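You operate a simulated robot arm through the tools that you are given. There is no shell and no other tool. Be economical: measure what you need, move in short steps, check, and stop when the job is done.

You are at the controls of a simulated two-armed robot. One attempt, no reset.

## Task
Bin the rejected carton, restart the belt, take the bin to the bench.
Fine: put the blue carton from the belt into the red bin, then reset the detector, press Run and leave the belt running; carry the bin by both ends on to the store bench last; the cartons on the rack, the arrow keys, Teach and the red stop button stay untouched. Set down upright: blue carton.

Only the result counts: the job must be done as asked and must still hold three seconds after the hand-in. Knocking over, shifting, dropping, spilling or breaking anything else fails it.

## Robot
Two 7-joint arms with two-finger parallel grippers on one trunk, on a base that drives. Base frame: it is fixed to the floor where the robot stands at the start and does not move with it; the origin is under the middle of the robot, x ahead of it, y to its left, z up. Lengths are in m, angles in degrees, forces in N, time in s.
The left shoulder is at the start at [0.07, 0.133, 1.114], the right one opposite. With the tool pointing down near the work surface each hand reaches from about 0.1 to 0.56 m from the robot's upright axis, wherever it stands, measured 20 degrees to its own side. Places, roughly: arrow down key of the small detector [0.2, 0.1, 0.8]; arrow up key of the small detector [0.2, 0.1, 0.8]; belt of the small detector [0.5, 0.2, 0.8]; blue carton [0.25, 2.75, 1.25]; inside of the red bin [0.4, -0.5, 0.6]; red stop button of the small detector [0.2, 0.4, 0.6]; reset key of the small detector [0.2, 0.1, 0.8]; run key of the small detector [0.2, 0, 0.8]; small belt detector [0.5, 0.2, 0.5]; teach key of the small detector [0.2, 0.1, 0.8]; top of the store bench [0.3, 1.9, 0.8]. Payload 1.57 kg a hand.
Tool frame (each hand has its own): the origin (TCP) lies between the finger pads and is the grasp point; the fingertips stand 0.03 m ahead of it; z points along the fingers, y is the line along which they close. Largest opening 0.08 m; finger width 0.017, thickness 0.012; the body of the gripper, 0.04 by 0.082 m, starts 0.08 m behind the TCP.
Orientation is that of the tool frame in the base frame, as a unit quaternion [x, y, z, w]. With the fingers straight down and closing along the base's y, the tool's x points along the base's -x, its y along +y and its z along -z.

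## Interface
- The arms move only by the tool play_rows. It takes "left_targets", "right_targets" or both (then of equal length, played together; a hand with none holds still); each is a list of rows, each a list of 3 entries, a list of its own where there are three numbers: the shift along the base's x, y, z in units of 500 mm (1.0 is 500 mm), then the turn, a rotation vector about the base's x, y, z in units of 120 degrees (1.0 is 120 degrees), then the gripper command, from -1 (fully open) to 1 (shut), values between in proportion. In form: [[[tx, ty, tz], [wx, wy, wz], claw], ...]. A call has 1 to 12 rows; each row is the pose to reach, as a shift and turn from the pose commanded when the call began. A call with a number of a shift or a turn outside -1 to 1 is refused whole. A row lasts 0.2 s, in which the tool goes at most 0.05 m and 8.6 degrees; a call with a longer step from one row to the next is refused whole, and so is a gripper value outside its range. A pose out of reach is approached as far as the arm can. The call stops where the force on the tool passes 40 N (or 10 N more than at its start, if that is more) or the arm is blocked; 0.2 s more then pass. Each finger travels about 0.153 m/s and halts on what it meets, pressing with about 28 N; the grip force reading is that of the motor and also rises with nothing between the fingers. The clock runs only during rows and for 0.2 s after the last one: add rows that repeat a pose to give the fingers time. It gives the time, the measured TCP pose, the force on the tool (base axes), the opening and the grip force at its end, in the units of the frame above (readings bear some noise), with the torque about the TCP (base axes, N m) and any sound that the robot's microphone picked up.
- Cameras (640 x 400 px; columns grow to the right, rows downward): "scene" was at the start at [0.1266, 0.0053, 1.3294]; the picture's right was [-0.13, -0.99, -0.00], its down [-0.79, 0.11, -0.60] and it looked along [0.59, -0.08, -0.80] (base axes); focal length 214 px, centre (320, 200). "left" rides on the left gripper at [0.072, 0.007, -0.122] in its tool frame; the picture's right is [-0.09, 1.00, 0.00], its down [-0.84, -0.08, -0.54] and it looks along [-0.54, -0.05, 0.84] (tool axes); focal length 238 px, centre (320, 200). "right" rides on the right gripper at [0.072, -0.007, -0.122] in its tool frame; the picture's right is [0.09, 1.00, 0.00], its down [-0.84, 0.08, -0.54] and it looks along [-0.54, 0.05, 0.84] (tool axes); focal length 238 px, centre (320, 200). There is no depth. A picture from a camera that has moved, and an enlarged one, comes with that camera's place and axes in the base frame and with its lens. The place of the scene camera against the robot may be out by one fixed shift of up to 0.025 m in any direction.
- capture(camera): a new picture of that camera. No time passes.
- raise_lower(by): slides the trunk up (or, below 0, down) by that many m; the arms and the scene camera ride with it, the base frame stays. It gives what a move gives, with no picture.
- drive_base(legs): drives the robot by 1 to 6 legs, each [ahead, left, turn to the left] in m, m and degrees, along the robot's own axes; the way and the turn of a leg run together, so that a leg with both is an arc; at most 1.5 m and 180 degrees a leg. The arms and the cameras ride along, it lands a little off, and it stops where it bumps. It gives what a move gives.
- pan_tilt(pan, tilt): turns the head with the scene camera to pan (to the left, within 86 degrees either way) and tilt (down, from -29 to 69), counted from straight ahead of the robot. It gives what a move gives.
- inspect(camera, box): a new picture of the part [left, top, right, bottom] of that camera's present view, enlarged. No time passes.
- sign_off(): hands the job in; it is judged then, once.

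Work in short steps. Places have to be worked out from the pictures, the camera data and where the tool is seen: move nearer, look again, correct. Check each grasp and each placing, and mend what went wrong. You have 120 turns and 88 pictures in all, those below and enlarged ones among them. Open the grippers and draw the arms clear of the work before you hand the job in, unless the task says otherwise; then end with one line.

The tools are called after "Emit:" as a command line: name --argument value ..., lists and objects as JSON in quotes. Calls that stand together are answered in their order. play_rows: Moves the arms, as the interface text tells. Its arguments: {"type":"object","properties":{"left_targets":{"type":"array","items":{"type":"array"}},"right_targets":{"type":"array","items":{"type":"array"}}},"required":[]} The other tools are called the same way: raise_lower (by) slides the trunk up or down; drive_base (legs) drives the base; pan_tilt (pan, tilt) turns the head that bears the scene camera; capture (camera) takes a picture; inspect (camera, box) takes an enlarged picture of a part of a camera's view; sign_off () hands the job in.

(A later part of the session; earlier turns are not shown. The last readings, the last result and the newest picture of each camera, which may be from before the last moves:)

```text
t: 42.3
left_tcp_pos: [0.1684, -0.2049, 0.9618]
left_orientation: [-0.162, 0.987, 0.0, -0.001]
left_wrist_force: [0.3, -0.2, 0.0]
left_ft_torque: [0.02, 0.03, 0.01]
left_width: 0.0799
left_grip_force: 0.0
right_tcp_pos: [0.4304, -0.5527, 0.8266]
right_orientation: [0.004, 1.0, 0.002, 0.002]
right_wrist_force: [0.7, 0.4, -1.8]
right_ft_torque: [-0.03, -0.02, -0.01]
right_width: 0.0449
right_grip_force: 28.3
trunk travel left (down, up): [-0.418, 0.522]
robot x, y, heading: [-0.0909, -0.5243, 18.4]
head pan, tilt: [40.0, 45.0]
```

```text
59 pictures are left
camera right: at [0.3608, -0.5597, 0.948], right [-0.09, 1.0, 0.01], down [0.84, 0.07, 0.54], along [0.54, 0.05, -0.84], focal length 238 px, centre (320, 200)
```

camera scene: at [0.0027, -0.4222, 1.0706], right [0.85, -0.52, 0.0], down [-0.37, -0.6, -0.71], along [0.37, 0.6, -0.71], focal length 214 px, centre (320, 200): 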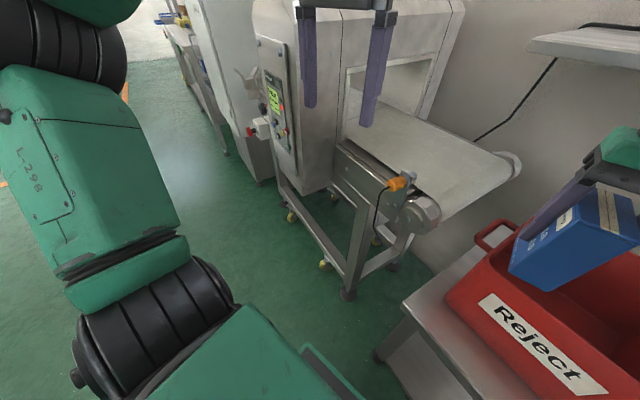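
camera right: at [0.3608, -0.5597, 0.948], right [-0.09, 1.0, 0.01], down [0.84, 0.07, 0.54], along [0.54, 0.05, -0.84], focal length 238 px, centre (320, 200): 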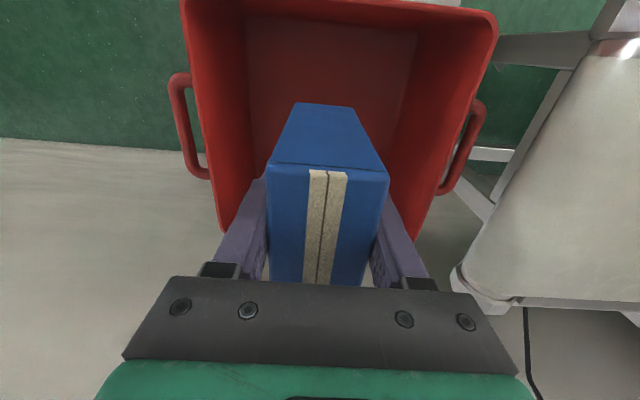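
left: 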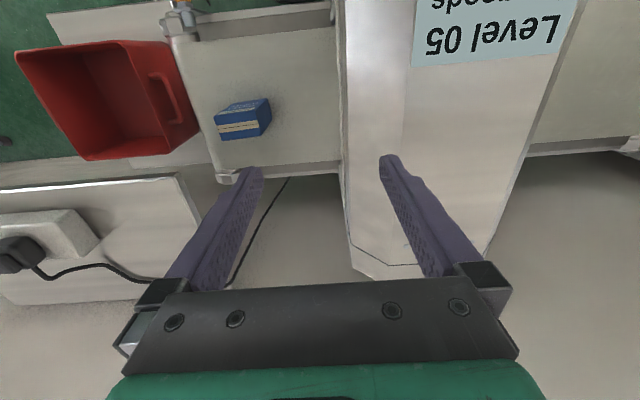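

It's centred over the bin, so I'm lowering.

Emit:
play_rows --right_targets '[[[0, 0, -0.08], [0, 0, 0], 1], [[0, 0, -0.16], [0, 0, 0], 1], [[0, 0, -0.24], [0, 0, 0], 1], [[0, 0, -0.31], [0, 0, 0], 1], [[0, 0, -0.32], [0, 0, 0], 1]]'

Emit:
capture --camera "right"

```text
t: 43.5
left_tcp_pos: [0.1683, -0.2057, 0.9621]
left_orientation: [-0.161, 0.987, 0.0, -0.001]
left_wrist_force: [-0.2, -0.3, -0.1]
left_ft_torque: [0.01, -0.03, 0.02]
left_width: 0.0804
left_grip_force: 0.1
right_tcp_pos: [0.4317, -0.551, 0.6666]
right_orientation: [0.004, 1.0, 0.003, 0.001]
right_wrist_force: [0.4, 0.0, -1.8]
right_ft_torque: [0.01, 0.0, 0.02]
right_width: 0.0449
right_grip_force: 27.8
trunk travel left (down, up): [-0.418, 0.522]
robot x, y, heading: [-0.0883, -0.5239, 18.6]
head pan, tilt: [40.0, 45.0]
```

```text
58 pictures are left
camera right: at [0.3611, -0.558, 0.7886], right [-0.09, 1.0, 0.01], down [0.84, 0.07, 0.54], along [0.54, 0.05, -0.84], focal length 238 px, centre (320, 200)
```

right: 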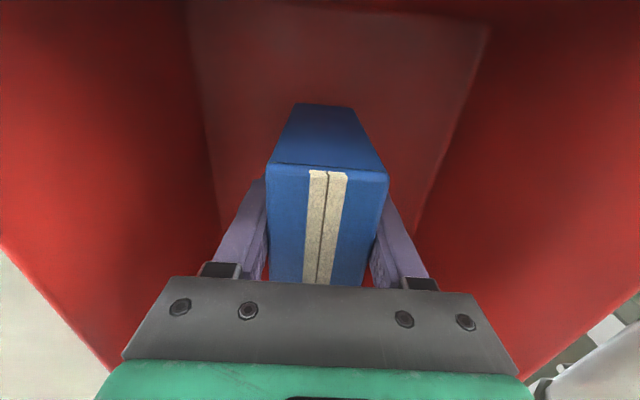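

There is no contact yet, so I'm creeping down.

Emit:
play_rows --right_targets '[[[0, 0, -0.006], [0, 0, 0], 1], [[0, 0, -0.012], [0, 0, 0], 1], [[0, 0, -0.018], [0, 0, 0], 1], [[0, 0, -0.024], [0, 0, 0], 1]]'

```text
t: 44.5
left_tcp_pos: [0.1683, -0.2053, 0.9615]
left_orientation: [-0.162, 0.987, 0.0, 0.0]
left_wrist_force: [0.8, 0.2, -0.2]
left_ft_torque: [-0.02, -0.03, 0.01]
left_width: 0.0799
left_grip_force: 0.1
right_tcp_pos: [0.4315, -0.5505, 0.6564]
right_orientation: [0.004, 1.0, 0.003, 0.0]
right_wrist_force: [-0.1, -0.4, -1.3]
right_ft_torque: [-0.02, 0.02, 0.01]
right_width: 0.0447
right_grip_force: 27.9
trunk travel left (down, up): [-0.418, 0.522]
robot x, y, heading: [-0.0927, -0.523, 18.4]
head pan, tilt: [40.0, 45.0]
```

No contact yet.

Emit:
play_rows --right_targets '[[[0, 0, -0.006], [0, 0, 0], 1], [[0, 0, -0.012], [0, 0, 0], 1], [[0, 0, -0.018], [0, 0, 0], 1]]'

Emit:
play_rows --right_targets '[[[0, 0, -0.006], [0, 0, 0], 1], [[0, 0, -0.012], [0, 0, 0], 1]]'

```text
t: 45.3
left_tcp_pos: [0.1688, -0.206, 0.9626]
left_orientation: [-0.161, 0.987, 0.0, 0.0]
left_wrist_force: [-0.3, 0.5, -0.2]
left_ft_torque: [-0.01, 0.01, -0.01]
left_width: 0.0799
left_grip_force: 0.0
right_tcp_pos: [0.4321, -0.5505, 0.6449]
right_orientation: [0.003, 1.0, 0.002, 0.001]
right_wrist_force: [0.2, 0.1, -1.7]
right_ft_torque: [-0.01, 0.02, 0.02]
right_width: 0.0449
right_grip_force: 28.3
trunk travel left (down, up): [-0.418, 0.522]
robot x, y, heading: [-0.094, -0.5269, 18.2]
head pan, tilt: [40.0, 45.0]
```

```text
t: 45.9
left_tcp_pos: [0.1677, -0.2066, 0.9625]
left_orientation: [-0.162, 0.987, 0.0, -0.001]
left_wrist_force: [0.2, 0.3, 0.1]
left_ft_torque: [-0.05, 0.03, -0.03]
left_width: 0.0799
left_grip_force: 0.0
right_tcp_pos: [0.4318, -0.5513, 0.6407]
right_orientation: [0.004, 1.0, 0.003, 0.0]
right_wrist_force: [0.3, 0.0, -0.6]
right_ft_torque: [0.0, 0.0, 0.02]
right_width: 0.0449
right_grip_force: 28.3
trunk travel left (down, up): [-0.418, 0.522]
robot x, y, heading: [-0.0888, -0.5244, 18.1]
head pan, tilt: [40.0, 45.0]
```

Emit:
play_rows --right_targets '[[[0, 0, -0.006], [0, 0, 0], 1], [[0, 0, -0.012], [0, 0, 0], 1]]'

Emit:
play_rows --right_targets '[[[0, 0, -0.006], [0, 0, 0], 1]]'

```text
t: 46.5
left_tcp_pos: [0.1685, -0.2057, 0.9629]
left_orientation: [-0.162, 0.987, 0.0, 0.0]
left_wrist_force: [0.2, 0.3, 0.7]
left_ft_torque: [0.0, -0.06, 0.01]
left_width: 0.0799
left_grip_force: 0.0
right_tcp_pos: [0.4318, -0.5518, 0.6357]
right_orientation: [0.003, 1.0, 0.003, 0.002]
right_wrist_force: [0.2, 0.9, -1.0]
right_ft_torque: [-0.02, 0.02, 0.01]
right_width: 0.0449
right_grip_force: 28.1
trunk travel left (down, up): [-0.418, 0.522]
robot x, y, heading: [-0.0891, -0.5247, 18.3]
head pan, tilt: [40.0, 45.0]
```

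```text
t: 46.9
left_tcp_pos: [0.1645, -0.2062, 0.964]
left_orientation: [-0.162, 0.987, -0.001, 0.001]
left_wrist_force: [-0.1, 0.7, -0.8]
left_ft_torque: [-0.01, 0.01, -0.04]
left_width: 0.0798
left_grip_force: 0.1
right_tcp_pos: [0.4319, -0.5509, 0.634]
right_orientation: [0.004, 1.0, 0.003, 0.004]
right_wrist_force: [-0.1, -2.7, 17.3]
right_ft_torque: [-0.58, 0.63, 0.04]
right_width: 0.0449
right_grip_force: 27.5
trunk travel left (down, up): [-0.418, 0.522]
robot x, y, heading: [-0.0912, -0.5229, 18.4]
head pan, tilt: [40.0, 45.0]
```

Contact at TCP z 0.634 (17 N), so the carton is on the bin floor. I'm easing up a millimetre, opening and withdrawing.

Emit:
play_rows --right_targets '[[[0, 0, 0.003], [0, 0, 0], 1], [[0, 0, 0.003], [0, 0, 0], 0.0], [[0, 0, 0.003], [0, 0, 0], -0.7], [[0, 0, 0.003], [0, 0, 0], -1], [[0, 0, 0.04], [0, 0, 0], -1], [[0, 0, 0.12], [0, 0, 0], -1], [[0, 0, 0.2], [0, 0, 0], -1], [[0, 0, 0.28], [0, 0, 0], -1], [[0, 0, 0.36], [0, 0, 0], -1], [[0, 0, 0.42], [0, 0, 0], -1]]'

Emit:
capture --camera "right"

```text
t: 49.1
left_tcp_pos: [0.1678, -0.2056, 0.9636]
left_orientation: [-0.161, 0.987, 0.0, 0.0]
left_wrist_force: [-0.1, 0.1, 0.3]
left_ft_torque: [-0.03, 0.02, -0.02]
left_width: 0.0799
left_grip_force: 0.0
right_tcp_pos: [0.4323, -0.5499, 0.8417]
right_orientation: [0.003, 1.0, 0.002, 0.0]
right_wrist_force: [0.1, -0.8, 0.3]
right_ft_torque: [-0.02, -0.01, -0.03]
right_width: 0.0798
right_grip_force: 0.1
trunk travel left (down, up): [-0.418, 0.522]
robot x, y, heading: [-0.0902, -0.5232, 18.3]
head pan, tilt: [40.0, 45.0]
```

```text
57 pictures are left
camera right: at [0.3607, -0.5577, 0.9631], right [-0.09, 1.0, 0.01], down [0.84, 0.07, 0.54], along [0.54, 0.05, -0.84], focal length 238 px, centre (320, 200)
```

right: 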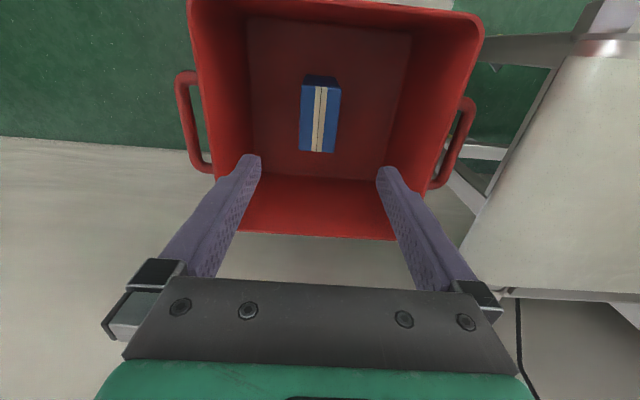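

The carton stands upright in the bin. Next is the panel, so I'm zooming in on it.

Emit:
inspect --camera "scene" --box '[230, 20, 330, 180]'

```text
2.50 times, centred on (280, 100) of scene
camera zoom: at [0.0028, -0.4227, 1.0706], right [0.85, -0.52, 0.0], down [-0.37, -0.6, -0.71], along [0.37, 0.6, -0.71], focal length 536 px, centre (420, 450)
```

zoom: 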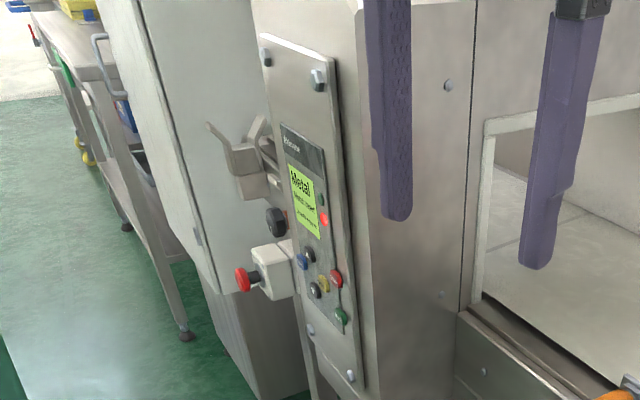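

I need a frontal view of the panel, so I must back away. First I'll check the free floor behind on both sides.

Emit:
pan_tilt --pan 86 --tilt 30

Emit:
capture --camera "scene"

Emit:
pan_tilt --pan -86 --tilt 30

Emit:
capture --camera "scene"

```text
t: 50.2
left_tcp_pos: [0.1678, -0.2061, 0.9639]
left_orientation: [-0.162, 0.987, 0.0, 0.0]
left_wrist_force: [0.3, -0.2, -0.1]
left_ft_torque: [0.01, 0.01, -0.02]
left_width: 0.08
left_grip_force: 0.0
right_tcp_pos: [0.4333, -0.5494, 0.8415]
right_orientation: [0.003, 1.0, 0.003, 0.002]
right_wrist_force: [-1.0, -0.2, -1.3]
right_ft_torque: [0.01, 0.04, 0.0]
right_width: 0.0801
right_grip_force: 0.0
trunk travel left (down, up): [-0.418, 0.522]
robot x, y, heading: [-0.092, -0.5222, 18.3]
head pan, tilt: [85.9, 30.0]
```

```text
55 pictures are left
camera scene: at [-0.062, -0.4043, 1.0932], right [0.97, 0.25, 0.0], down [0.12, -0.48, -0.87], along [-0.21, 0.84, -0.5], focal length 214 px, centre (320, 200)
```

scene: 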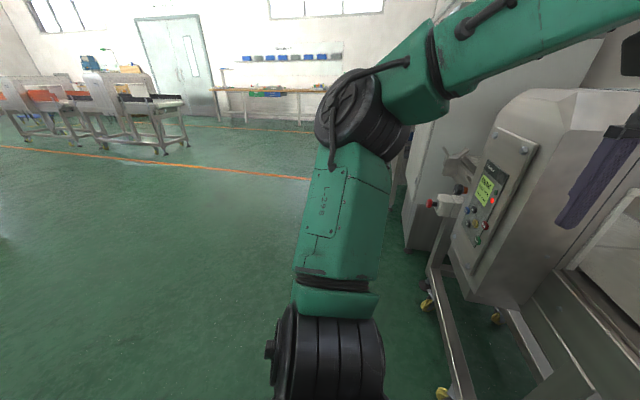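

```text
t: 52.8
left_tcp_pos: [0.1673, -0.2064, 0.9623]
left_orientation: [-0.161, 0.987, 0.0, 0.0]
left_wrist_force: [-0.3, -0.6, -0.3]
left_ft_torque: [-0.02, -0.03, 0.0]
left_width: 0.0802
left_grip_force: 0.1
right_tcp_pos: [0.4325, -0.5494, 0.841]
right_orientation: [0.003, 1.0, 0.002, 0.0]
right_wrist_force: [0.3, -0.3, 0.3]
right_ft_torque: [0.01, -0.03, -0.01]
right_width: 0.0799
right_grip_force: 0.1
trunk travel left (down, up): [-0.418, 0.522]
robot x, y, heading: [-0.0902, -0.5238, 18.4]
head pan, tilt: [-85.9, 30.0]
```

```text
54 pictures are left
camera scene: at [-0.005, -0.5755, 1.0932], right [-0.92, -0.38, 0.0], down [-0.19, 0.46, -0.87], along [0.33, -0.8, -0.5], focal length 214 px, centre (320, 200)
```

scene: 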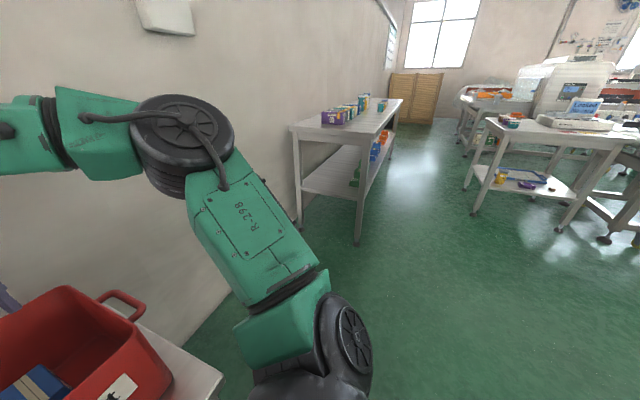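

The floor behind is open. I'm pulling the right hand back and up, then backing off and moving left to face the panel.

Emit:
play_rows --right_targets '[[[0, 0, 0.08], [0, 0, 0], -1], [[-0.08, 0, 0.14], [0, 0, 0], -1], [[-0.16, -0.02, 0.16], [0, 0, 0], -1], [[-0.24, -0.04, 0.16], [0, 0, 0], -1], [[-0.3, -0.06, 0.16], [0, 0, 0], -1]]'

Emit:
drive_base --legs '[[-0.45, 0, 0], [0, 0, -18.4], [0, 0.78, 0]]'

Emit:
pan_tilt --pan 0 --tilt 20

Emit:
capture --camera "scene"

```text
t: 54.0
left_tcp_pos: [0.1672, -0.2055, 0.9622]
left_orientation: [-0.163, 0.987, 0.0, 0.002]
left_wrist_force: [-0.3, 1.0, 0.1]
left_ft_torque: [-0.01, -0.04, 0.01]
left_width: 0.08
left_grip_force: 0.1
right_tcp_pos: [0.2837, -0.5823, 0.9222]
right_orientation: [0.004, 1.0, 0.003, 0.0]
right_wrist_force: [-0.4, -1.0, -0.3]
right_ft_torque: [0.0, 0.02, 0.03]
right_width: 0.08
right_grip_force: 0.0
trunk travel left (down, up): [-0.418, 0.522]
robot x, y, heading: [-0.0932, -0.5234, 18.3]
head pan, tilt: [-85.9, 30.0]
```

```text
t: 61.6
left_tcp_pos: [-0.1925, 0.3254, 0.9626]
left_orientation: [-0.004, 1.0, 0.001, 0.0]
left_wrist_force: [-0.4, 0.9, -0.5]
left_ft_torque: [0.0, -0.01, 0.01]
left_width: 0.0798
left_grip_force: 0.0
right_tcp_pos: [-0.1987, -0.0672, 0.9225]
right_orientation: [0.16, 0.987, 0.003, 0.001]
right_wrist_force: [0.2, -0.2, 0.0]
right_ft_torque: [0.01, 0.01, 0.0]
right_width: 0.08
right_grip_force: 0.0
trunk travel left (down, up): [-0.418, 0.522]
robot x, y, heading: [-0.5372, 0.0996, 0.5]
head pan, tilt: [-85.9, 30.0]
```

```text
t: 63.2
left_tcp_pos: [-0.1932, 0.3252, 0.9623]
left_orientation: [-0.004, 1.0, 0.0, 0.0]
left_wrist_force: [0.1, -0.4, 0.3]
left_ft_torque: [-0.02, 0.0, -0.01]
left_width: 0.0797
left_grip_force: 0.2
right_tcp_pos: [-0.1982, -0.0684, 0.9234]
right_orientation: [0.16, 0.987, 0.002, 0.001]
right_wrist_force: [-0.1, -0.1, -0.1]
right_ft_torque: [0.0, -0.01, 0.0]
right_width: 0.08
right_grip_force: 0.1
trunk travel left (down, up): [-0.418, 0.522]
robot x, y, heading: [-0.5388, 0.1027, 0.3]
head pan, tilt: [0.0, 20.0]
```

```text
53 pictures are left
camera scene: at [-0.3897, 0.1194, 1.1093], right [0.01, -1.0, 0.0], down [-0.34, 0.0, -0.94], along [0.94, 0.01, -0.34], focal length 214 px, centre (320, 200)
```

scene: 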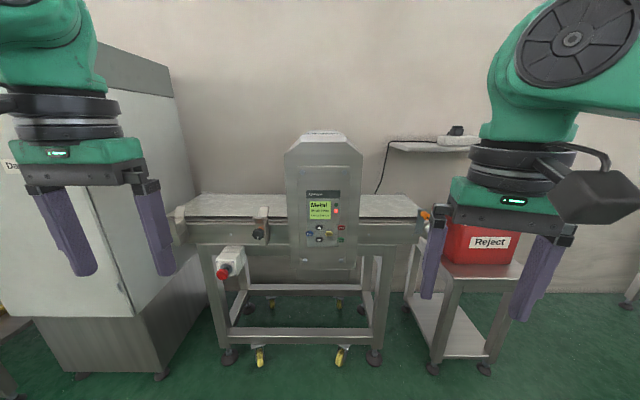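

Emit:
inspect --camera "scene" --box '[290, 180, 360, 255]'

```text
5.33 times, centred on (325, 218) of scene
camera zoom: at [-0.3897, 0.1194, 1.1093], right [0.01, -1.0, 0.0], down [-0.34, 0.0, -0.94], along [0.94, 0.01, -0.34], focal length 1144 px, centre (293, 107)
```

zoom: 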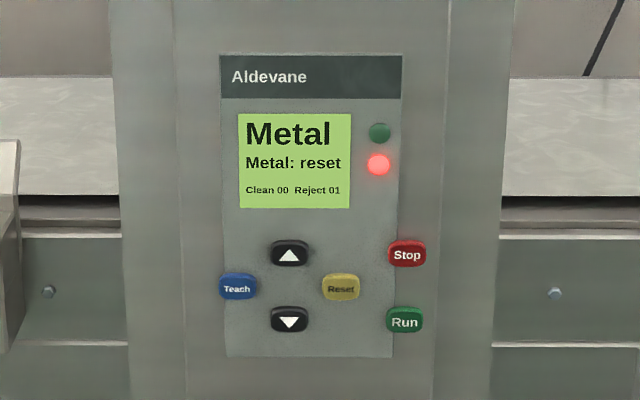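

The panel reads "Metal: reset". Reset (yellow) is near y 0.098, z 0.784 and Run (green) near y 0.06, z 0.764. I'm closing the right gripper and pointing it forward in front of the panel.

Emit:
play_rows --right_targets '[[[0, 0.03, 0], [0, 0, 0.05], 1], [[0.0, 0.06, 0], [0, 0, 0.1], 1], [[0.0, 0.09, 0], [0, 0, 0.153], 1]]'

Emit:
play_rows --right_targets '[[[0.03, 0.02, -0.02], [0, -0.07, 0], 1], [[0.06, 0.04, -0.04], [0, -0.14, 0], 1], [[0.1, 0.06, -0.06], [0, -0.21, 0], 1], [[0.14, 0.08, -0.08], [0, -0.28, 0], 1], [[0.18, 0.1, -0.1], [0, -0.35, 0], 1], [[0.22, 0.12, -0.12], [0, -0.42, 0], 1], [[0.26, 0.14, -0.14], [0, -0.49, 0], 1], [[0.3, 0.16, -0.16], [0, -0.56, 0], 1], [[0.34, 0.18, -0.18], [0, -0.63, 0], 1], [[0.38, 0.2, -0.2], [0, -0.69, 0], 1], [[0.4, 0.22, -0.22], [0, -0.75, 0], 1]]'

Emit:
capture --camera "right"

Emit:
capture --camera "scene"

```text
t: 64.0
left_tcp_pos: [-0.1918, 0.3265, 0.9624]
left_orientation: [-0.005, 1.0, 0.001, 0.0]
left_wrist_force: [0.4, -0.1, 0.6]
left_ft_torque: [-0.04, 0.01, 0.01]
left_width: 0.0801
left_grip_force: 0.0
right_tcp_pos: [-0.1993, -0.0209, 0.9243]
right_orientation: [0.001, 1.0, 0.002, 0.0]
right_wrist_force: [0.7, 0.8, 0.7]
right_ft_torque: [-0.02, 0.01, 0.01]
right_width: 0.0
right_grip_force: 20.9
trunk travel left (down, up): [-0.418, 0.522]
robot x, y, heading: [-0.534, 0.1023, 0.3]
head pan, tilt: [0.0, 20.0]
```

```text
t: 66.4
left_tcp_pos: [-0.1927, 0.324, 0.9638]
left_orientation: [-0.005, 1.0, 0.0, -0.001]
left_wrist_force: [-0.6, 0.0, -0.2]
left_ft_torque: [0.0, -0.02, 0.02]
left_width: 0.0799
left_grip_force: 0.0
right_tcp_pos: [-0.0014, 0.0624, 0.8225]
right_orientation: [-0.002, 0.705, 0.004, 0.709]
right_wrist_force: [0.2, 0.5, -0.3]
right_ft_torque: [0.0, 0.02, -0.03]
right_width: 0.0
right_grip_force: 21.4
right hand out of reach, approached as far as the arm can: row 10, 11
trunk travel left (down, up): [-0.418, 0.522]
robot x, y, heading: [-0.5376, 0.1035, 0.4]
head pan, tilt: [0.0, 20.0]
```

```text
51 pictures are left
camera right: at [-0.122, 0.0541, 0.7491], right [-0.01, 1.0, -0.09], down [-0.55, 0.07, 0.83], along [0.84, 0.05, 0.54], focal length 238 px, centre (320, 200)
```

right: 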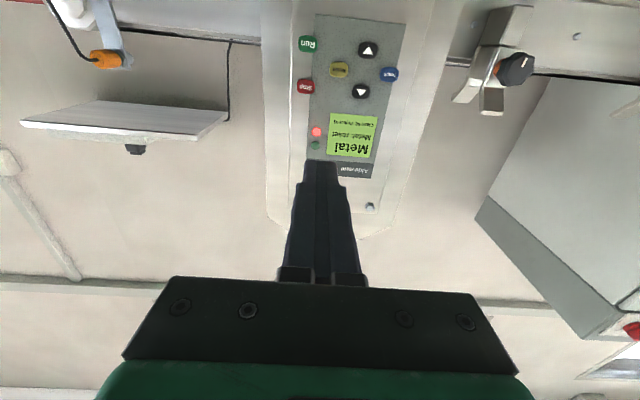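

```text
50 pictures are left
camera scene: at [-0.3898, 0.1192, 1.1093], right [0.01, -1.0, 0.0], down [-0.34, 0.0, -0.94], along [0.94, 0.01, -0.34], focal length 214 px, centre (320, 200)
```

scene: 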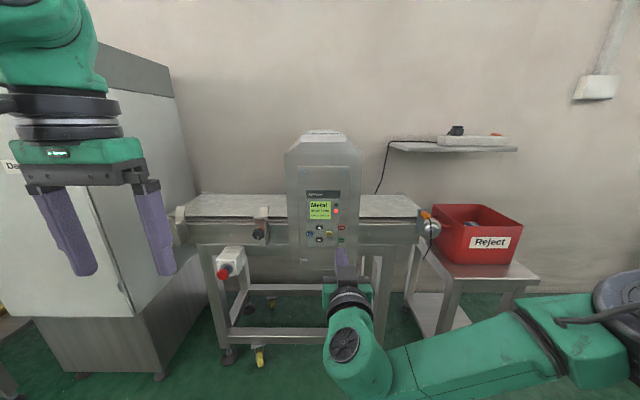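

The wrist camera gives Reset about (0.20, 0.080, 0.772) and Run about (0.20, 0.039, 0.75), assuming the panel is at x=0.2. I need more forward reach: I'll retract slightly, align to Reset and drive ahead 0.12.

Emit:
play_rows --right_targets '[[[-0.06, 0.02, -0.05], [0, 0, 0], 1], [[-0.12, 0.035, -0.1], [0, 0, 0], 1]]'

Emit:
drive_base --legs '[[0.12, 0, 0]]'

Emit:
capture --camera "right"

```text
t: 67.0
left_tcp_pos: [-0.1927, 0.3249, 0.964]
left_orientation: [-0.005, 1.0, 0.001, 0.001]
left_wrist_force: [0.0, -0.7, -1.0]
left_ft_torque: [0.01, -0.02, 0.01]
left_width: 0.08
left_grip_force: 0.0
right_tcp_pos: [-0.0574, 0.0505, 0.7893]
right_orientation: [-0.002, 0.707, 0.003, 0.707]
right_wrist_force: [-0.1, -1.2, 0.3]
right_ft_torque: [-0.02, 0.0, -0.01]
right_width: 0.0
right_grip_force: 21.3
right hand out of reach, approached as far as the arm can: row 1, 2
trunk travel left (down, up): [-0.418, 0.522]
robot x, y, heading: [-0.538, 0.104, 0.5]
head pan, tilt: [0.0, 20.0]
```

```text
t: 68.2
left_tcp_pos: [-0.0741, 0.3262, 0.9621]
left_orientation: [-0.007, 1.0, 0.0, 0.0]
left_wrist_force: [0.6, 0.5, 0.4]
left_ft_torque: [0.03, 0.02, -0.02]
left_width: 0.0799
left_grip_force: 0.0
right_tcp_pos: [0.0622, 0.0525, 0.7883]
right_orientation: [-0.003, 0.707, 0.004, 0.707]
right_wrist_force: [-0.2, -1.3, -0.9]
right_ft_torque: [0.01, 0.02, -0.02]
right_width: 0.0002
right_grip_force: 21.2
trunk travel left (down, up): [-0.418, 0.522]
robot x, y, heading: [-0.4151, 0.1074, 0.5]
head pan, tilt: [0.0, 20.0]
```

```text
49 pictures are left
camera right: at [-0.0593, 0.0446, 0.7162], right [-0.01, 1.0, -0.09], down [-0.54, 0.07, 0.84], along [0.84, 0.06, 0.54], focal length 238 px, centre (320, 200)
```

right: 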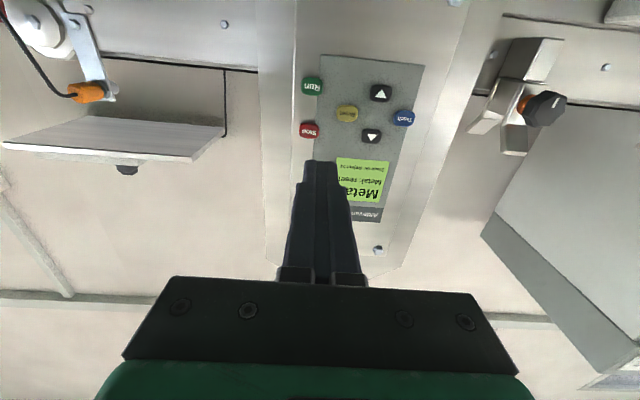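

Triangulated from both views: Reset (0.198, 0.0805, 0.7716) and Run (0.199, 0.0415, 0.7495). The right hand needs the keys further to its own side, so I'll shift the base left 0.13.

Emit:
drive_base --legs '[[0, 0.13, -0.5]]'

Emit:
play_rows --right_targets '[[[0, -0.07, -0.01], [0, 0, 0], 1], [[0, -0.14, -0.022], [0, 0, 0], 1], [[0, -0.204, -0.033], [0, 0, 0], 1], [[0, -0.204, -0.033], [0, 0, 0], 1]]'

Emit:
capture --camera "right"

```text
t: 69.5
left_tcp_pos: [-0.0735, 0.4599, 0.9625]
left_orientation: [-0.003, 1.0, -0.001, 0.0]
left_wrist_force: [1.2, 0.2, 0.0]
left_ft_torque: [0.01, -0.04, 0.03]
left_width: 0.0799
left_grip_force: 0.0
right_tcp_pos: [0.0602, 0.1847, 0.7897]
right_orientation: [-0.001, 0.707, 0.001, 0.707]
right_wrist_force: [-0.5, 0.2, 0.4]
right_ft_torque: [0.03, 0.0, 0.01]
right_width: 0.0001
right_grip_force: 21.0
trunk travel left (down, up): [-0.418, 0.522]
robot x, y, heading: [-0.4199, 0.2344, 0.4]
head pan, tilt: [0.0, 20.0]
```

```text
t: 70.5
left_tcp_pos: [-0.0731, 0.4593, 0.9628]
left_orientation: [-0.002, 1.0, 0.0, 0.0]
left_wrist_force: [-0.7, 0.3, 0.4]
left_ft_torque: [-0.03, 0.0, 0.02]
left_width: 0.0799
left_grip_force: 0.2
right_tcp_pos: [0.0602, 0.0814, 0.7712]
right_orientation: [-0.001, 0.707, 0.001, 0.707]
right_wrist_force: [-0.5, 0.5, -0.1]
right_ft_torque: [-0.03, 0.05, -0.02]
right_width: 0.0001
right_grip_force: 20.6
trunk travel left (down, up): [-0.418, 0.522]
robot x, y, heading: [-0.4174, 0.2396, 0.2]
head pan, tilt: [0.0, 20.0]
```

```text
48 pictures are left
camera right: at [-0.0622, 0.0743, 0.6997], right [0.0, 1.0, -0.09], down [-0.54, 0.08, 0.84], along [0.84, 0.05, 0.54], focal length 238 px, centre (320, 200)
```

right: 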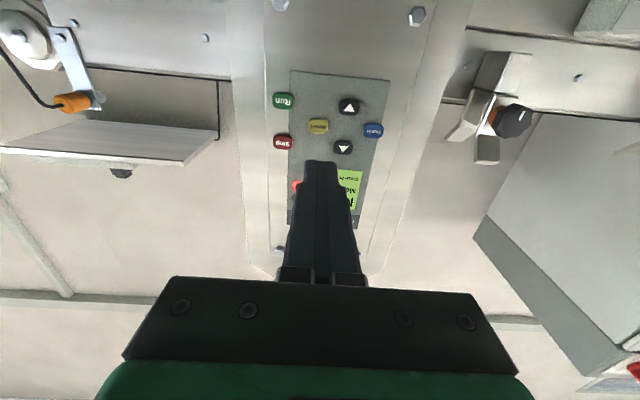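

Reset reads (0.198, 0.079, 0.772) in the new view and the tool is aligned. I'm advancing to about 1.5 cm short of it and looking again.

Emit:
play_rows --right_targets '[[[0.08, -0.004, 0], [0, 0, 0], 1], [[0.15, -0.004, 0], [0, 0, 0], 1], [[0.18, -0.004, 0], [0, 0, 0], 1], [[0.18, -0.004, 0], [0, 0, 0], 1]]'

Emit:
capture --camera "right"

```text
t: 71.5
left_tcp_pos: [-0.0734, 0.4585, 0.964]
left_orientation: [-0.002, 1.0, 0.001, 0.0]
left_wrist_force: [0.3, 0.0, 0.2]
left_ft_torque: [-0.01, 0.02, 0.01]
left_width: 0.0799
left_grip_force: 0.0
right_tcp_pos: [0.1496, 0.0771, 0.7726]
right_orientation: [-0.001, 0.707, 0.002, 0.707]
right_wrist_force: [-0.2, -1.4, 0.3]
right_ft_torque: [0.01, 0.02, 0.03]
right_width: 0.0001
right_grip_force: 21.1
trunk travel left (down, up): [-0.418, 0.522]
robot x, y, heading: [-0.4201, 0.239, -0.2]
head pan, tilt: [0.0, 20.0]
```

```text
47 pictures are left
camera right: at [0.0288, 0.0707, 0.6998], right [0.0, 1.0, -0.09], down [-0.54, 0.07, 0.84], along [0.84, 0.05, 0.54], focal length 238 px, centre (320, 200)
```

right: 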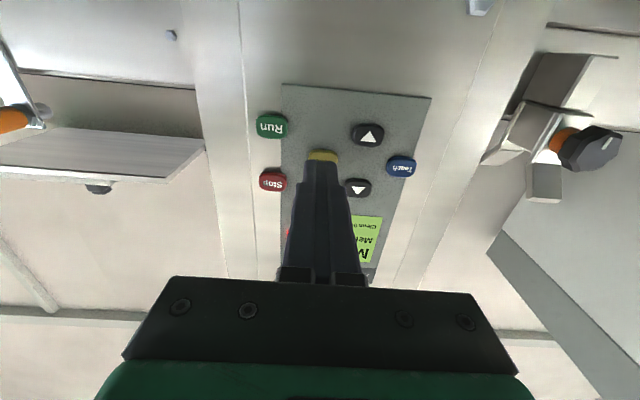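

It's aligned with Reset, so I'm creeping in.

Emit:
play_rows --right_targets '[[[0.008, 0.002, 0], [0, 0, 0], 1], [[0.016, 0.002, 0], [0, 0, 0], 1], [[0.024, 0.002, 0], [0, 0, 0], 1], [[0.03, 0.002, 0], [0, 0, 0], 1]]'

```text
t: 72.5
left_tcp_pos: [-0.0737, 0.4588, 0.9642]
left_orientation: [-0.003, 1.0, 0.0, 0.0]
left_wrist_force: [-0.2, 1.2, -0.2]
left_ft_torque: [0.03, 0.0, 0.01]
left_width: 0.0801
left_grip_force: 0.2
right_tcp_pos: [0.1653, 0.0803, 0.7707]
right_orientation: [-0.001, 0.707, 0.002, 0.707]
right_wrist_force: [-4.3, 0.5, -2.5]
right_ft_torque: [-0.03, 0.05, -0.01]
right_width: 0.0002
right_grip_force: 21.4
trunk travel left (down, up): [-0.418, 0.522]
robot x, y, heading: [-0.4207, 0.2369, 0.2]
head pan, tilt: [0.0, 20.0]
heard: click
```

Contact at 4 N and a click. I'm backing off and checking the display.

Emit:
play_rows --right_targets '[[[-0.03, 0, 0], [0, 0, 0], 1], [[-0.1, 0, 0], [0, 0, 0], 1], [[-0.18, -0.02, -0.01], [0, 0, 0], 1], [[-0.2, -0.076, -0.044], [0, 0, 0], 1]]'

Emit:
inspect --camera "scene" --box '[310, 170, 420, 265]'

Emit:
capture --camera "right"

```text
t: 73.5
left_tcp_pos: [-0.074, 0.4578, 0.9638]
left_orientation: [-0.003, 1.0, 0.0, 0.0]
left_wrist_force: [0.2, -0.3, -1.0]
left_ft_torque: [-0.01, 0.0, 0.03]
left_width: 0.0801
left_grip_force: 0.1
right_tcp_pos: [0.067, 0.0413, 0.7494]
right_orientation: [0.0, 0.707, 0.002, 0.707]
right_wrist_force: [0.4, -0.8, 0.1]
right_ft_torque: [-0.01, 0.0, -0.01]
right_width: 0.0
right_grip_force: 21.6
trunk travel left (down, up): [-0.418, 0.522]
robot x, y, heading: [-0.416, 0.2373, 0.2]
head pan, tilt: [0.0, 20.0]
```

```text
4.21 times, centred on (365, 218) of scene
camera zoom: at [-0.2722, 0.2528, 1.1093], right [0.0, -1.0, 0.0], down [-0.34, 0.0, -0.94], along [0.94, 0.0, -0.34], focal length 903 px, centre (130, 126)
```

zoom: 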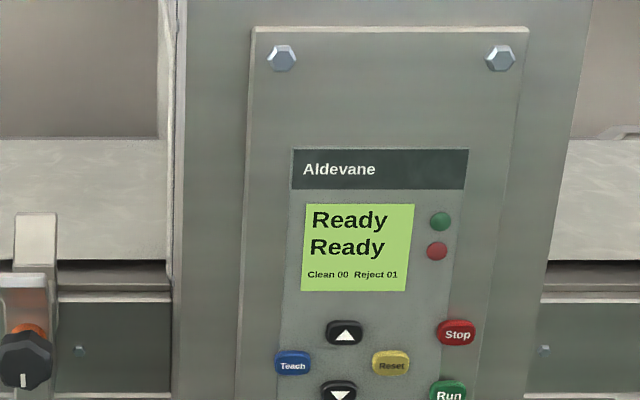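

```text
45 pictures are left
camera right: at [-0.0547, 0.0334, 0.6768], right [0.0, 1.0, -0.09], down [-0.54, 0.07, 0.84], along [0.84, 0.05, 0.54], focal length 238 px, centre (320, 200)
```

right: 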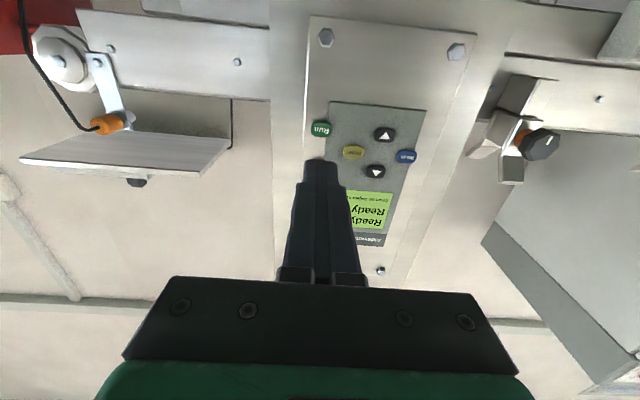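

The display shows "Ready". Run reads (y 0.0417, z 0.7485) and the tool is aligned, so I'm advancing and pressing.

Emit:
play_rows --right_targets '[[[0.08, 0, -0.002], [0, 0, 0], 1], [[0.15, 0, -0.002], [0, 0, 0], 1], [[0.17, 0, -0.002], [0, 0, 0], 1]]'

Emit:
play_rows --right_targets '[[[0.008, 0, 0], [0, 0, 0], 1], [[0.016, 0, 0], [0, 0, 0], 1], [[0.024, 0, 0], [0, 0, 0], 1], [[0.028, 0, 0], [0, 0, 0], 1]]'

```text
t: 74.3
left_tcp_pos: [-0.0736, 0.459, 0.963]
left_orientation: [-0.002, 1.0, 0.0, 0.0]
left_wrist_force: [0.0, 0.4, -0.3]
left_ft_torque: [0.0, 0.03, 0.04]
left_width: 0.0798
left_grip_force: 0.0
right_tcp_pos: [0.1503, 0.0428, 0.7487]
right_orientation: [-0.001, 0.707, 0.001, 0.707]
right_wrist_force: [0.7, 0.4, -0.9]
right_ft_torque: [0.0, 0.0, -0.01]
right_width: 0.0
right_grip_force: 21.7
trunk travel left (down, up): [-0.418, 0.522]
robot x, y, heading: [-0.4251, 0.2422, 0.2]
head pan, tilt: [0.0, 20.0]
```

```text
t: 75.3
left_tcp_pos: [-0.0732, 0.4584, 0.9629]
left_orientation: [-0.003, 1.0, 0.0, -0.001]
left_wrist_force: [0.2, -0.2, -0.3]
left_ft_torque: [-0.01, -0.03, 0.01]
left_width: 0.0801
left_grip_force: 0.0
right_tcp_pos: [0.1643, 0.0423, 0.7496]
right_orientation: [0.0, 0.707, 0.001, 0.707]
right_wrist_force: [-2.7, 0.0, -0.1]
right_ft_torque: [0.02, 0.01, 0.0]
right_width: 0.0
right_grip_force: 20.6
trunk travel left (down, up): [-0.418, 0.522]
robot x, y, heading: [-0.4205, 0.2388, 0.2]
head pan, tilt: [0.0, 20.0]
heard: click
```

A click. I'm retreating and verifying that the belt is running.

Emit:
play_rows --right_targets '[[[-0.03, 0, 0], [0, 0, 0], 1], [[-0.1, 0, 0], [0, 0, 0], 1], [[-0.18, 0, 0], [0, 0, 0], 1], [[-0.26, 0, 0], [0, 0, 0], 1]]'

Emit:
inspect --camera "scene" --box '[310, 170, 420, 265]'

```text
t: 76.3
left_tcp_pos: [-0.0745, 0.4573, 0.9628]
left_orientation: [-0.002, 1.0, 0.0, 0.0]
left_wrist_force: [-0.7, 0.8, -0.4]
left_ft_torque: [0.01, -0.05, -0.01]
left_width: 0.0799
left_grip_force: 0.0
right_tcp_pos: [0.0297, 0.043, 0.7489]
right_orientation: [0.0, 0.707, 0.001, 0.708]
right_wrist_force: [-1.0, 0.4, -0.2]
right_ft_torque: [0.02, 0.02, 0.01]
right_width: 0.0
right_grip_force: 21.1
trunk travel left (down, up): [-0.418, 0.522]
robot x, y, heading: [-0.4215, 0.2354, 0.2]
head pan, tilt: [0.0, 20.0]
```

```text
4.21 times, centred on (365, 218) of scene
camera zoom: at [-0.2728, 0.2535, 1.1094], right [0.0, -1.0, 0.0], down [-0.34, 0.0, -0.94], along [0.94, 0.0, -0.34], focal length 903 px, centre (130, 126)
```

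zoom: 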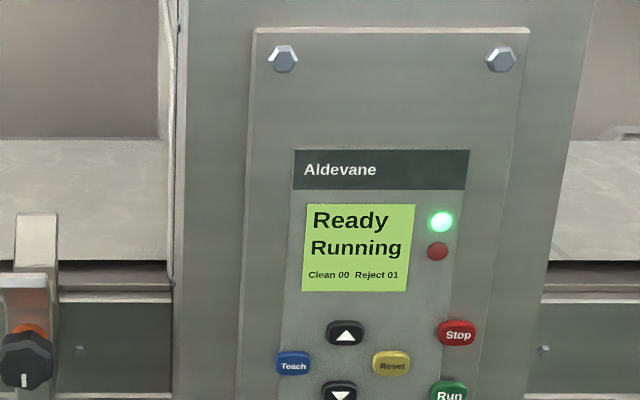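

The display shows "Running" with the green lamp on. Now for the bin: I'm turning the right hand back down and away.

Emit:
play_rows --right_targets '[[[-0.03, -0.02, 0.03], [0, 0.07, 0], 0.5], [[-0.06, -0.04, 0.06], [0, 0.14, 0], 0], [[-0.1, -0.06, 0.1], [0, 0.21, 0], -0.5], [[-0.14, -0.08, 0.14], [0, 0.28, 0], -1], [[-0.18, -0.1, 0.18], [0, 0.35, 0], -1], [[-0.22, -0.1, 0.22], [0, 0.42, 0], -1], [[-0.26, -0.1, 0.26], [0, 0.49, 0], -1], [[-0.28, -0.1, 0.3], [0, 0.56, 0], -1], [[-0.28, -0.1, 0.34], [0, 0.63, 0], -1], [[-0.28, -0.1, 0.36], [0, 0.69, 0], -1], [[-0.28, -0.1, 0.36], [0, 0.75, 0], -1]]'

Emit:
pan_tilt --pan 45 --tilt 15

Emit:
capture --camera "scene"

```text
t: 78.7
left_tcp_pos: [-0.0736, 0.4575, 0.9628]
left_orientation: [-0.003, 1.0, -0.001, 0.0]
left_wrist_force: [0.8, 0.3, 0.2]
left_ft_torque: [0.0, 0.0, 0.04]
left_width: 0.0799
left_grip_force: 0.1
right_tcp_pos: [-0.1034, -0.0066, 0.9284]
right_orientation: [0.001, 1.0, 0.001, -0.001]
right_wrist_force: [0.1, 0.4, 0.1]
right_ft_torque: [0.03, 0.02, 0.0]
right_width: 0.0795
right_grip_force: 0.1
right hand out of reach, approached as far as the arm can: row 1, 2, 3, 4, 5, 6, 7
trunk travel left (down, up): [-0.418, 0.522]
robot x, y, heading: [-0.4215, 0.2382, 0.1]
head pan, tilt: [0.0, 20.0]
```

```text
t: 79.8
left_tcp_pos: [-0.0731, 0.4577, 0.9624]
left_orientation: [-0.003, 1.0, 0.0, 0.0]
left_wrist_force: [-0.1, -0.6, -0.1]
left_ft_torque: [-0.02, -0.04, 0.01]
left_width: 0.0797
left_grip_force: 0.1
right_tcp_pos: [-0.1037, -0.0062, 0.9284]
right_orientation: [0.002, 1.0, 0.001, 0.001]
right_wrist_force: [0.6, -0.2, -0.6]
right_ft_torque: [-0.01, 0.04, 0.0]
right_width: 0.0801
right_grip_force: 0.0
trunk travel left (down, up): [-0.418, 0.522]
robot x, y, heading: [-0.4165, 0.2374, 0.1]
head pan, tilt: [45.0, 15.0]
```

```text
43 pictures are left
camera scene: at [-0.2992, 0.3195, 1.1174], right [0.71, -0.71, 0.0], down [-0.18, -0.18, -0.97], along [0.68, 0.68, -0.26], focal length 214 px, centre (320, 200)
```

scene: 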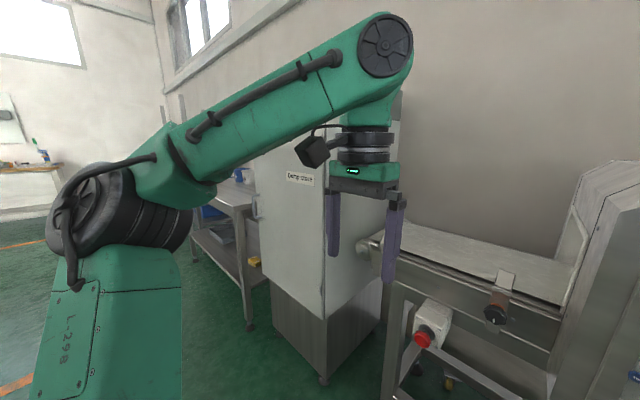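

The store bench stands beyond the cabinet. I'm driving back to the bin now, staying back a little with a 10° left heading for arm clearance.

Emit:
drive_base --legs '[[-0.1, 0, 0], [0, -0.865, 0], [0, 0, 10]]'

Emit:
pan_tilt --pan 0 --tilt 35

Emit:
capture --camera "scene"

```text
t: 85.9
left_tcp_pos: [-0.2104, -0.3616, 0.9631]
left_orientation: [-0.092, 0.996, 0.0, 0.0]
left_wrist_force: [-0.1, -0.1, -0.2]
left_ft_torque: [0.03, -0.04, 0.01]
left_width: 0.08
left_grip_force: 0.1
right_tcp_pos: [-0.1562, -0.8251, 0.9293]
right_orientation: [-0.09, 0.996, 0.001, -0.001]
right_wrist_force: [-0.2, 0.1, -0.1]
right_ft_torque: [0.0, 0.02, -0.02]
right_width: 0.0802
right_grip_force: 0.1
trunk travel left (down, up): [-0.418, 0.522]
robot x, y, heading: [-0.5118, -0.6404, 10.5]
head pan, tilt: [45.0, 15.0]
```

```text
t: 87.0
left_tcp_pos: [-0.2098, -0.3618, 0.9641]
left_orientation: [-0.093, 0.996, -0.001, 0.0]
left_wrist_force: [-0.1, 0.2, 0.5]
left_ft_torque: [0.01, -0.02, 0.03]
left_width: 0.0799
left_grip_force: 0.0
right_tcp_pos: [-0.1561, -0.8244, 0.9287]
right_orientation: [-0.09, 0.996, 0.001, 0.0]
right_wrist_force: [0.4, 0.4, -0.8]
right_ft_torque: [-0.02, 0.02, 0.03]
right_width: 0.08
right_grip_force: 0.1
trunk travel left (down, up): [-0.418, 0.522]
robot x, y, heading: [-0.5125, -0.641, 10.5]
head pan, tilt: [0.0, 35.0]
```

```text
42 pictures are left
camera scene: at [-0.3705, -0.6003, 1.0854], right [0.18, -0.98, 0.0], down [-0.56, -0.1, -0.82], along [0.81, 0.15, -0.57], focal length 214 px, centre (320, 200)
```

scene: 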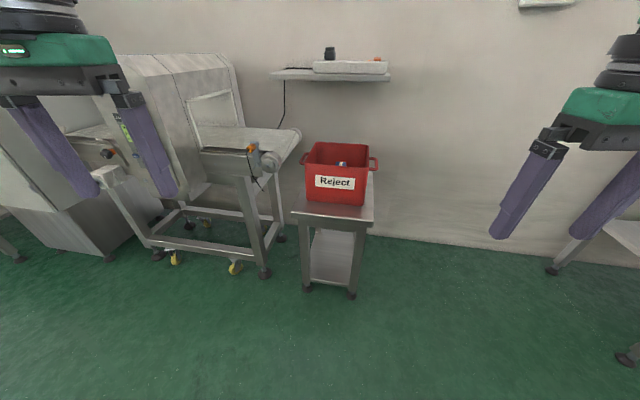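

Driving in to the carrying position.

Emit:
drive_base --legs '[[0.47, -0.075, 0]]'

Emit:
capture --camera "scene"

Emit:
capture --camera "left"

Emit:
capture --camera "right"

```text
t: 89.8
left_tcp_pos: [0.2618, -0.3371, 0.9626]
left_orientation: [-0.103, 0.995, 0.001, -0.001]
left_wrist_force: [0.0, 0.0, -0.3]
left_ft_torque: [-0.03, 0.0, 0.02]
left_width: 0.0799
left_grip_force: 0.0
right_tcp_pos: [0.3256, -0.798, 0.9288]
right_orientation: [-0.099, 0.995, 0.002, 0.0]
right_wrist_force: [0.5, -0.1, 0.4]
right_ft_torque: [0.0, 0.0, 0.02]
right_width: 0.0801
right_grip_force: 0.0
trunk travel left (down, up): [-0.418, 0.522]
robot x, y, heading: [-0.0362, -0.6216, 11.7]
head pan, tilt: [0.0, 35.0]
```

```text
41 pictures are left
camera scene: at [0.1067, -0.578, 1.0854], right [0.2, -0.98, 0.0], down [-0.56, -0.12, -0.82], along [0.8, 0.17, -0.57], focal length 214 px, centre (320, 200)
```

scene: 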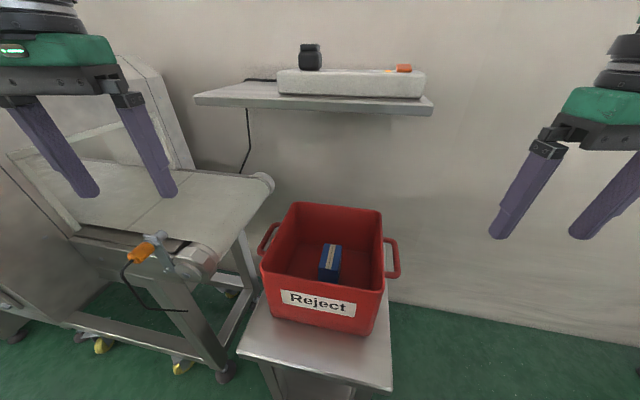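

```text
40 pictures are left
camera left: at [0.1903, -0.3448, 1.0844], right [-0.11, 0.99, 0.0], down [0.84, 0.09, 0.54], along [0.54, 0.06, -0.84], focal length 238 px, centre (320, 200)
```

left: 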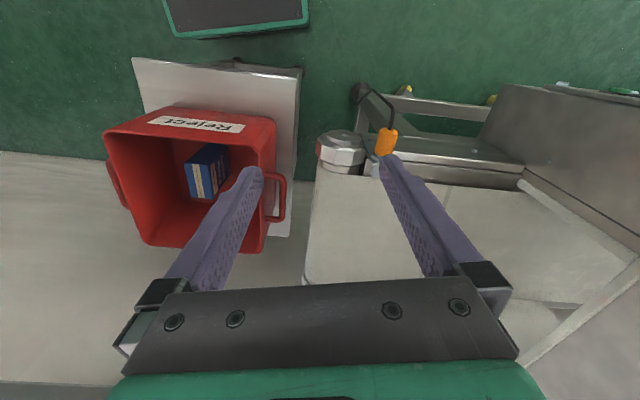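

```text
39 pictures are left
camera right: at [0.2567, -0.8198, 1.0498], right [-0.29, 0.96, 0.0], down [0.81, 0.24, 0.54], along [0.52, 0.16, -0.84], focal length 238 px, centre (320, 200)
```

right: 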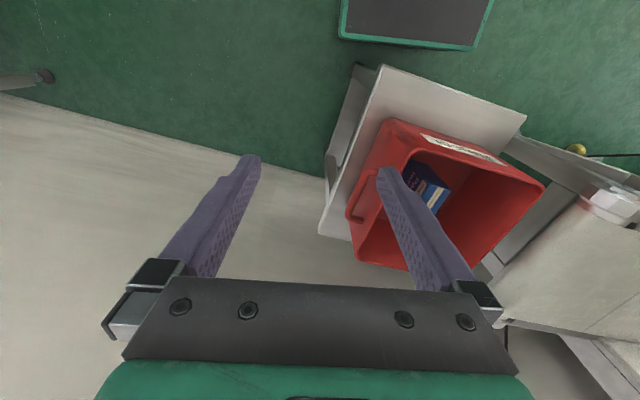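

I'm bringing both hands above the handles, squared with the bin and with the fingers partly closed, still well above the rim.

Emit:
play_rows --left_targets '[[[0.06, -0.02, -0.02], [0, 0, -0.03], -0.5], [[0.12, -0.04, -0.04], [0, 0, -0.06], -0.3], [[0.18, -0.06, -0.06], [0, 0, -0.098], 0], [[0.24, -0.08, -0.08], [0, 0, -0.098], 0], [[0.3, -0.1, -0.12], [0, 0, -0.098], 0], [[0.356, -0.116, -0.18], [0, 0, -0.098], 0]]' --right_targets '[[[0.04, 0.03, -0.02], [0, 0, -0.03], -0.5], [[0.08, 0.07, -0.04], [0, 0, -0.06], -0.3], [[0.12, 0.11, -0.06], [0, 0, -0.098], 0], [[0.16, 0.15, -0.08], [0, 0, -0.098], 0], [[0.2, 0.19, -0.1], [0, 0, -0.098], 0], [[0.23, 0.212, -0.11], [0, 0, -0.098], 0]]'

Emit:
capture --camera "left"

Emit:
capture --camera "right"

Emit:
capture --camera "scene"

```text
t: 91.2
left_tcp_pos: [0.4435, -0.3927, 0.8723]
left_orientation: [0.0, 1.0, 0.0, -0.001]
left_wrist_force: [-0.1, 0.1, -0.2]
left_ft_torque: [0.04, 0.04, 0.01]
left_width: 0.0401
left_grip_force: 0.1
right_tcp_pos: [0.4403, -0.6913, 0.8718]
right_orientation: [0.003, 1.0, 0.002, 0.0]
right_wrist_force: [-0.4, -0.8, 0.1]
right_ft_torque: [0.02, 0.08, -0.01]
right_width: 0.0399
right_grip_force: 0.1
trunk travel left (down, up): [-0.418, 0.522]
robot x, y, heading: [-0.033, -0.6211, 11.7]
head pan, tilt: [0.0, 35.0]
```

```text
38 pictures are left
camera left: at [0.3717, -0.3863, 0.9934], right [0.09, 1.0, 0.0], down [0.84, -0.08, 0.54], along [0.54, -0.05, -0.84], focal length 238 px, centre (320, 200)
```

left: 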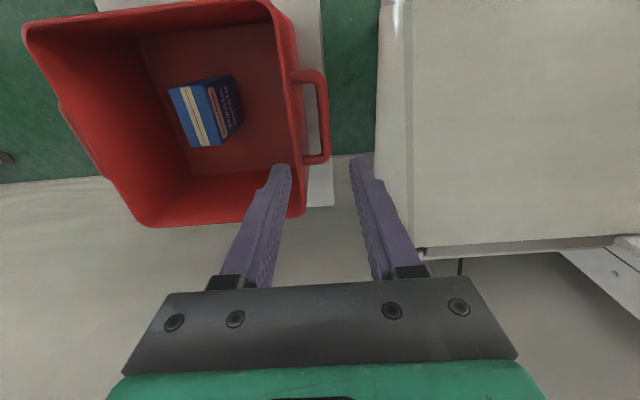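

```text
37 pictures are left
camera right: at [0.37, -0.6983, 0.9929], right [-0.09, 1.0, 0.0], down [0.84, 0.07, 0.54], along [0.54, 0.05, -0.84], focal length 238 px, centre (320, 200)
```

right: 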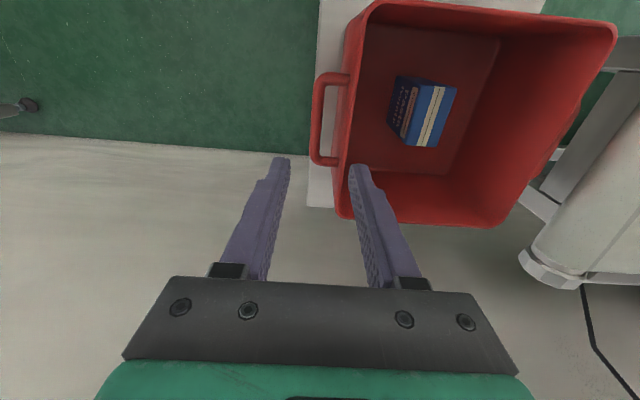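

```text
36 pictures are left
camera scene: at [0.1085, -0.5779, 1.0851], right [0.2, -0.98, 0.0], down [-0.56, -0.12, -0.82], along [0.8, 0.17, -0.58], focal length 214 px, centre (320, 200)
```

scene: 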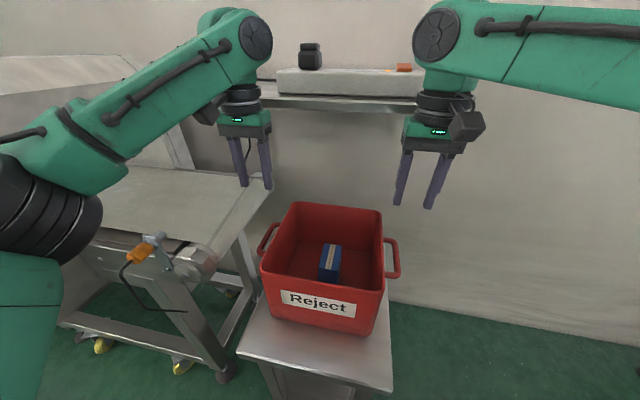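

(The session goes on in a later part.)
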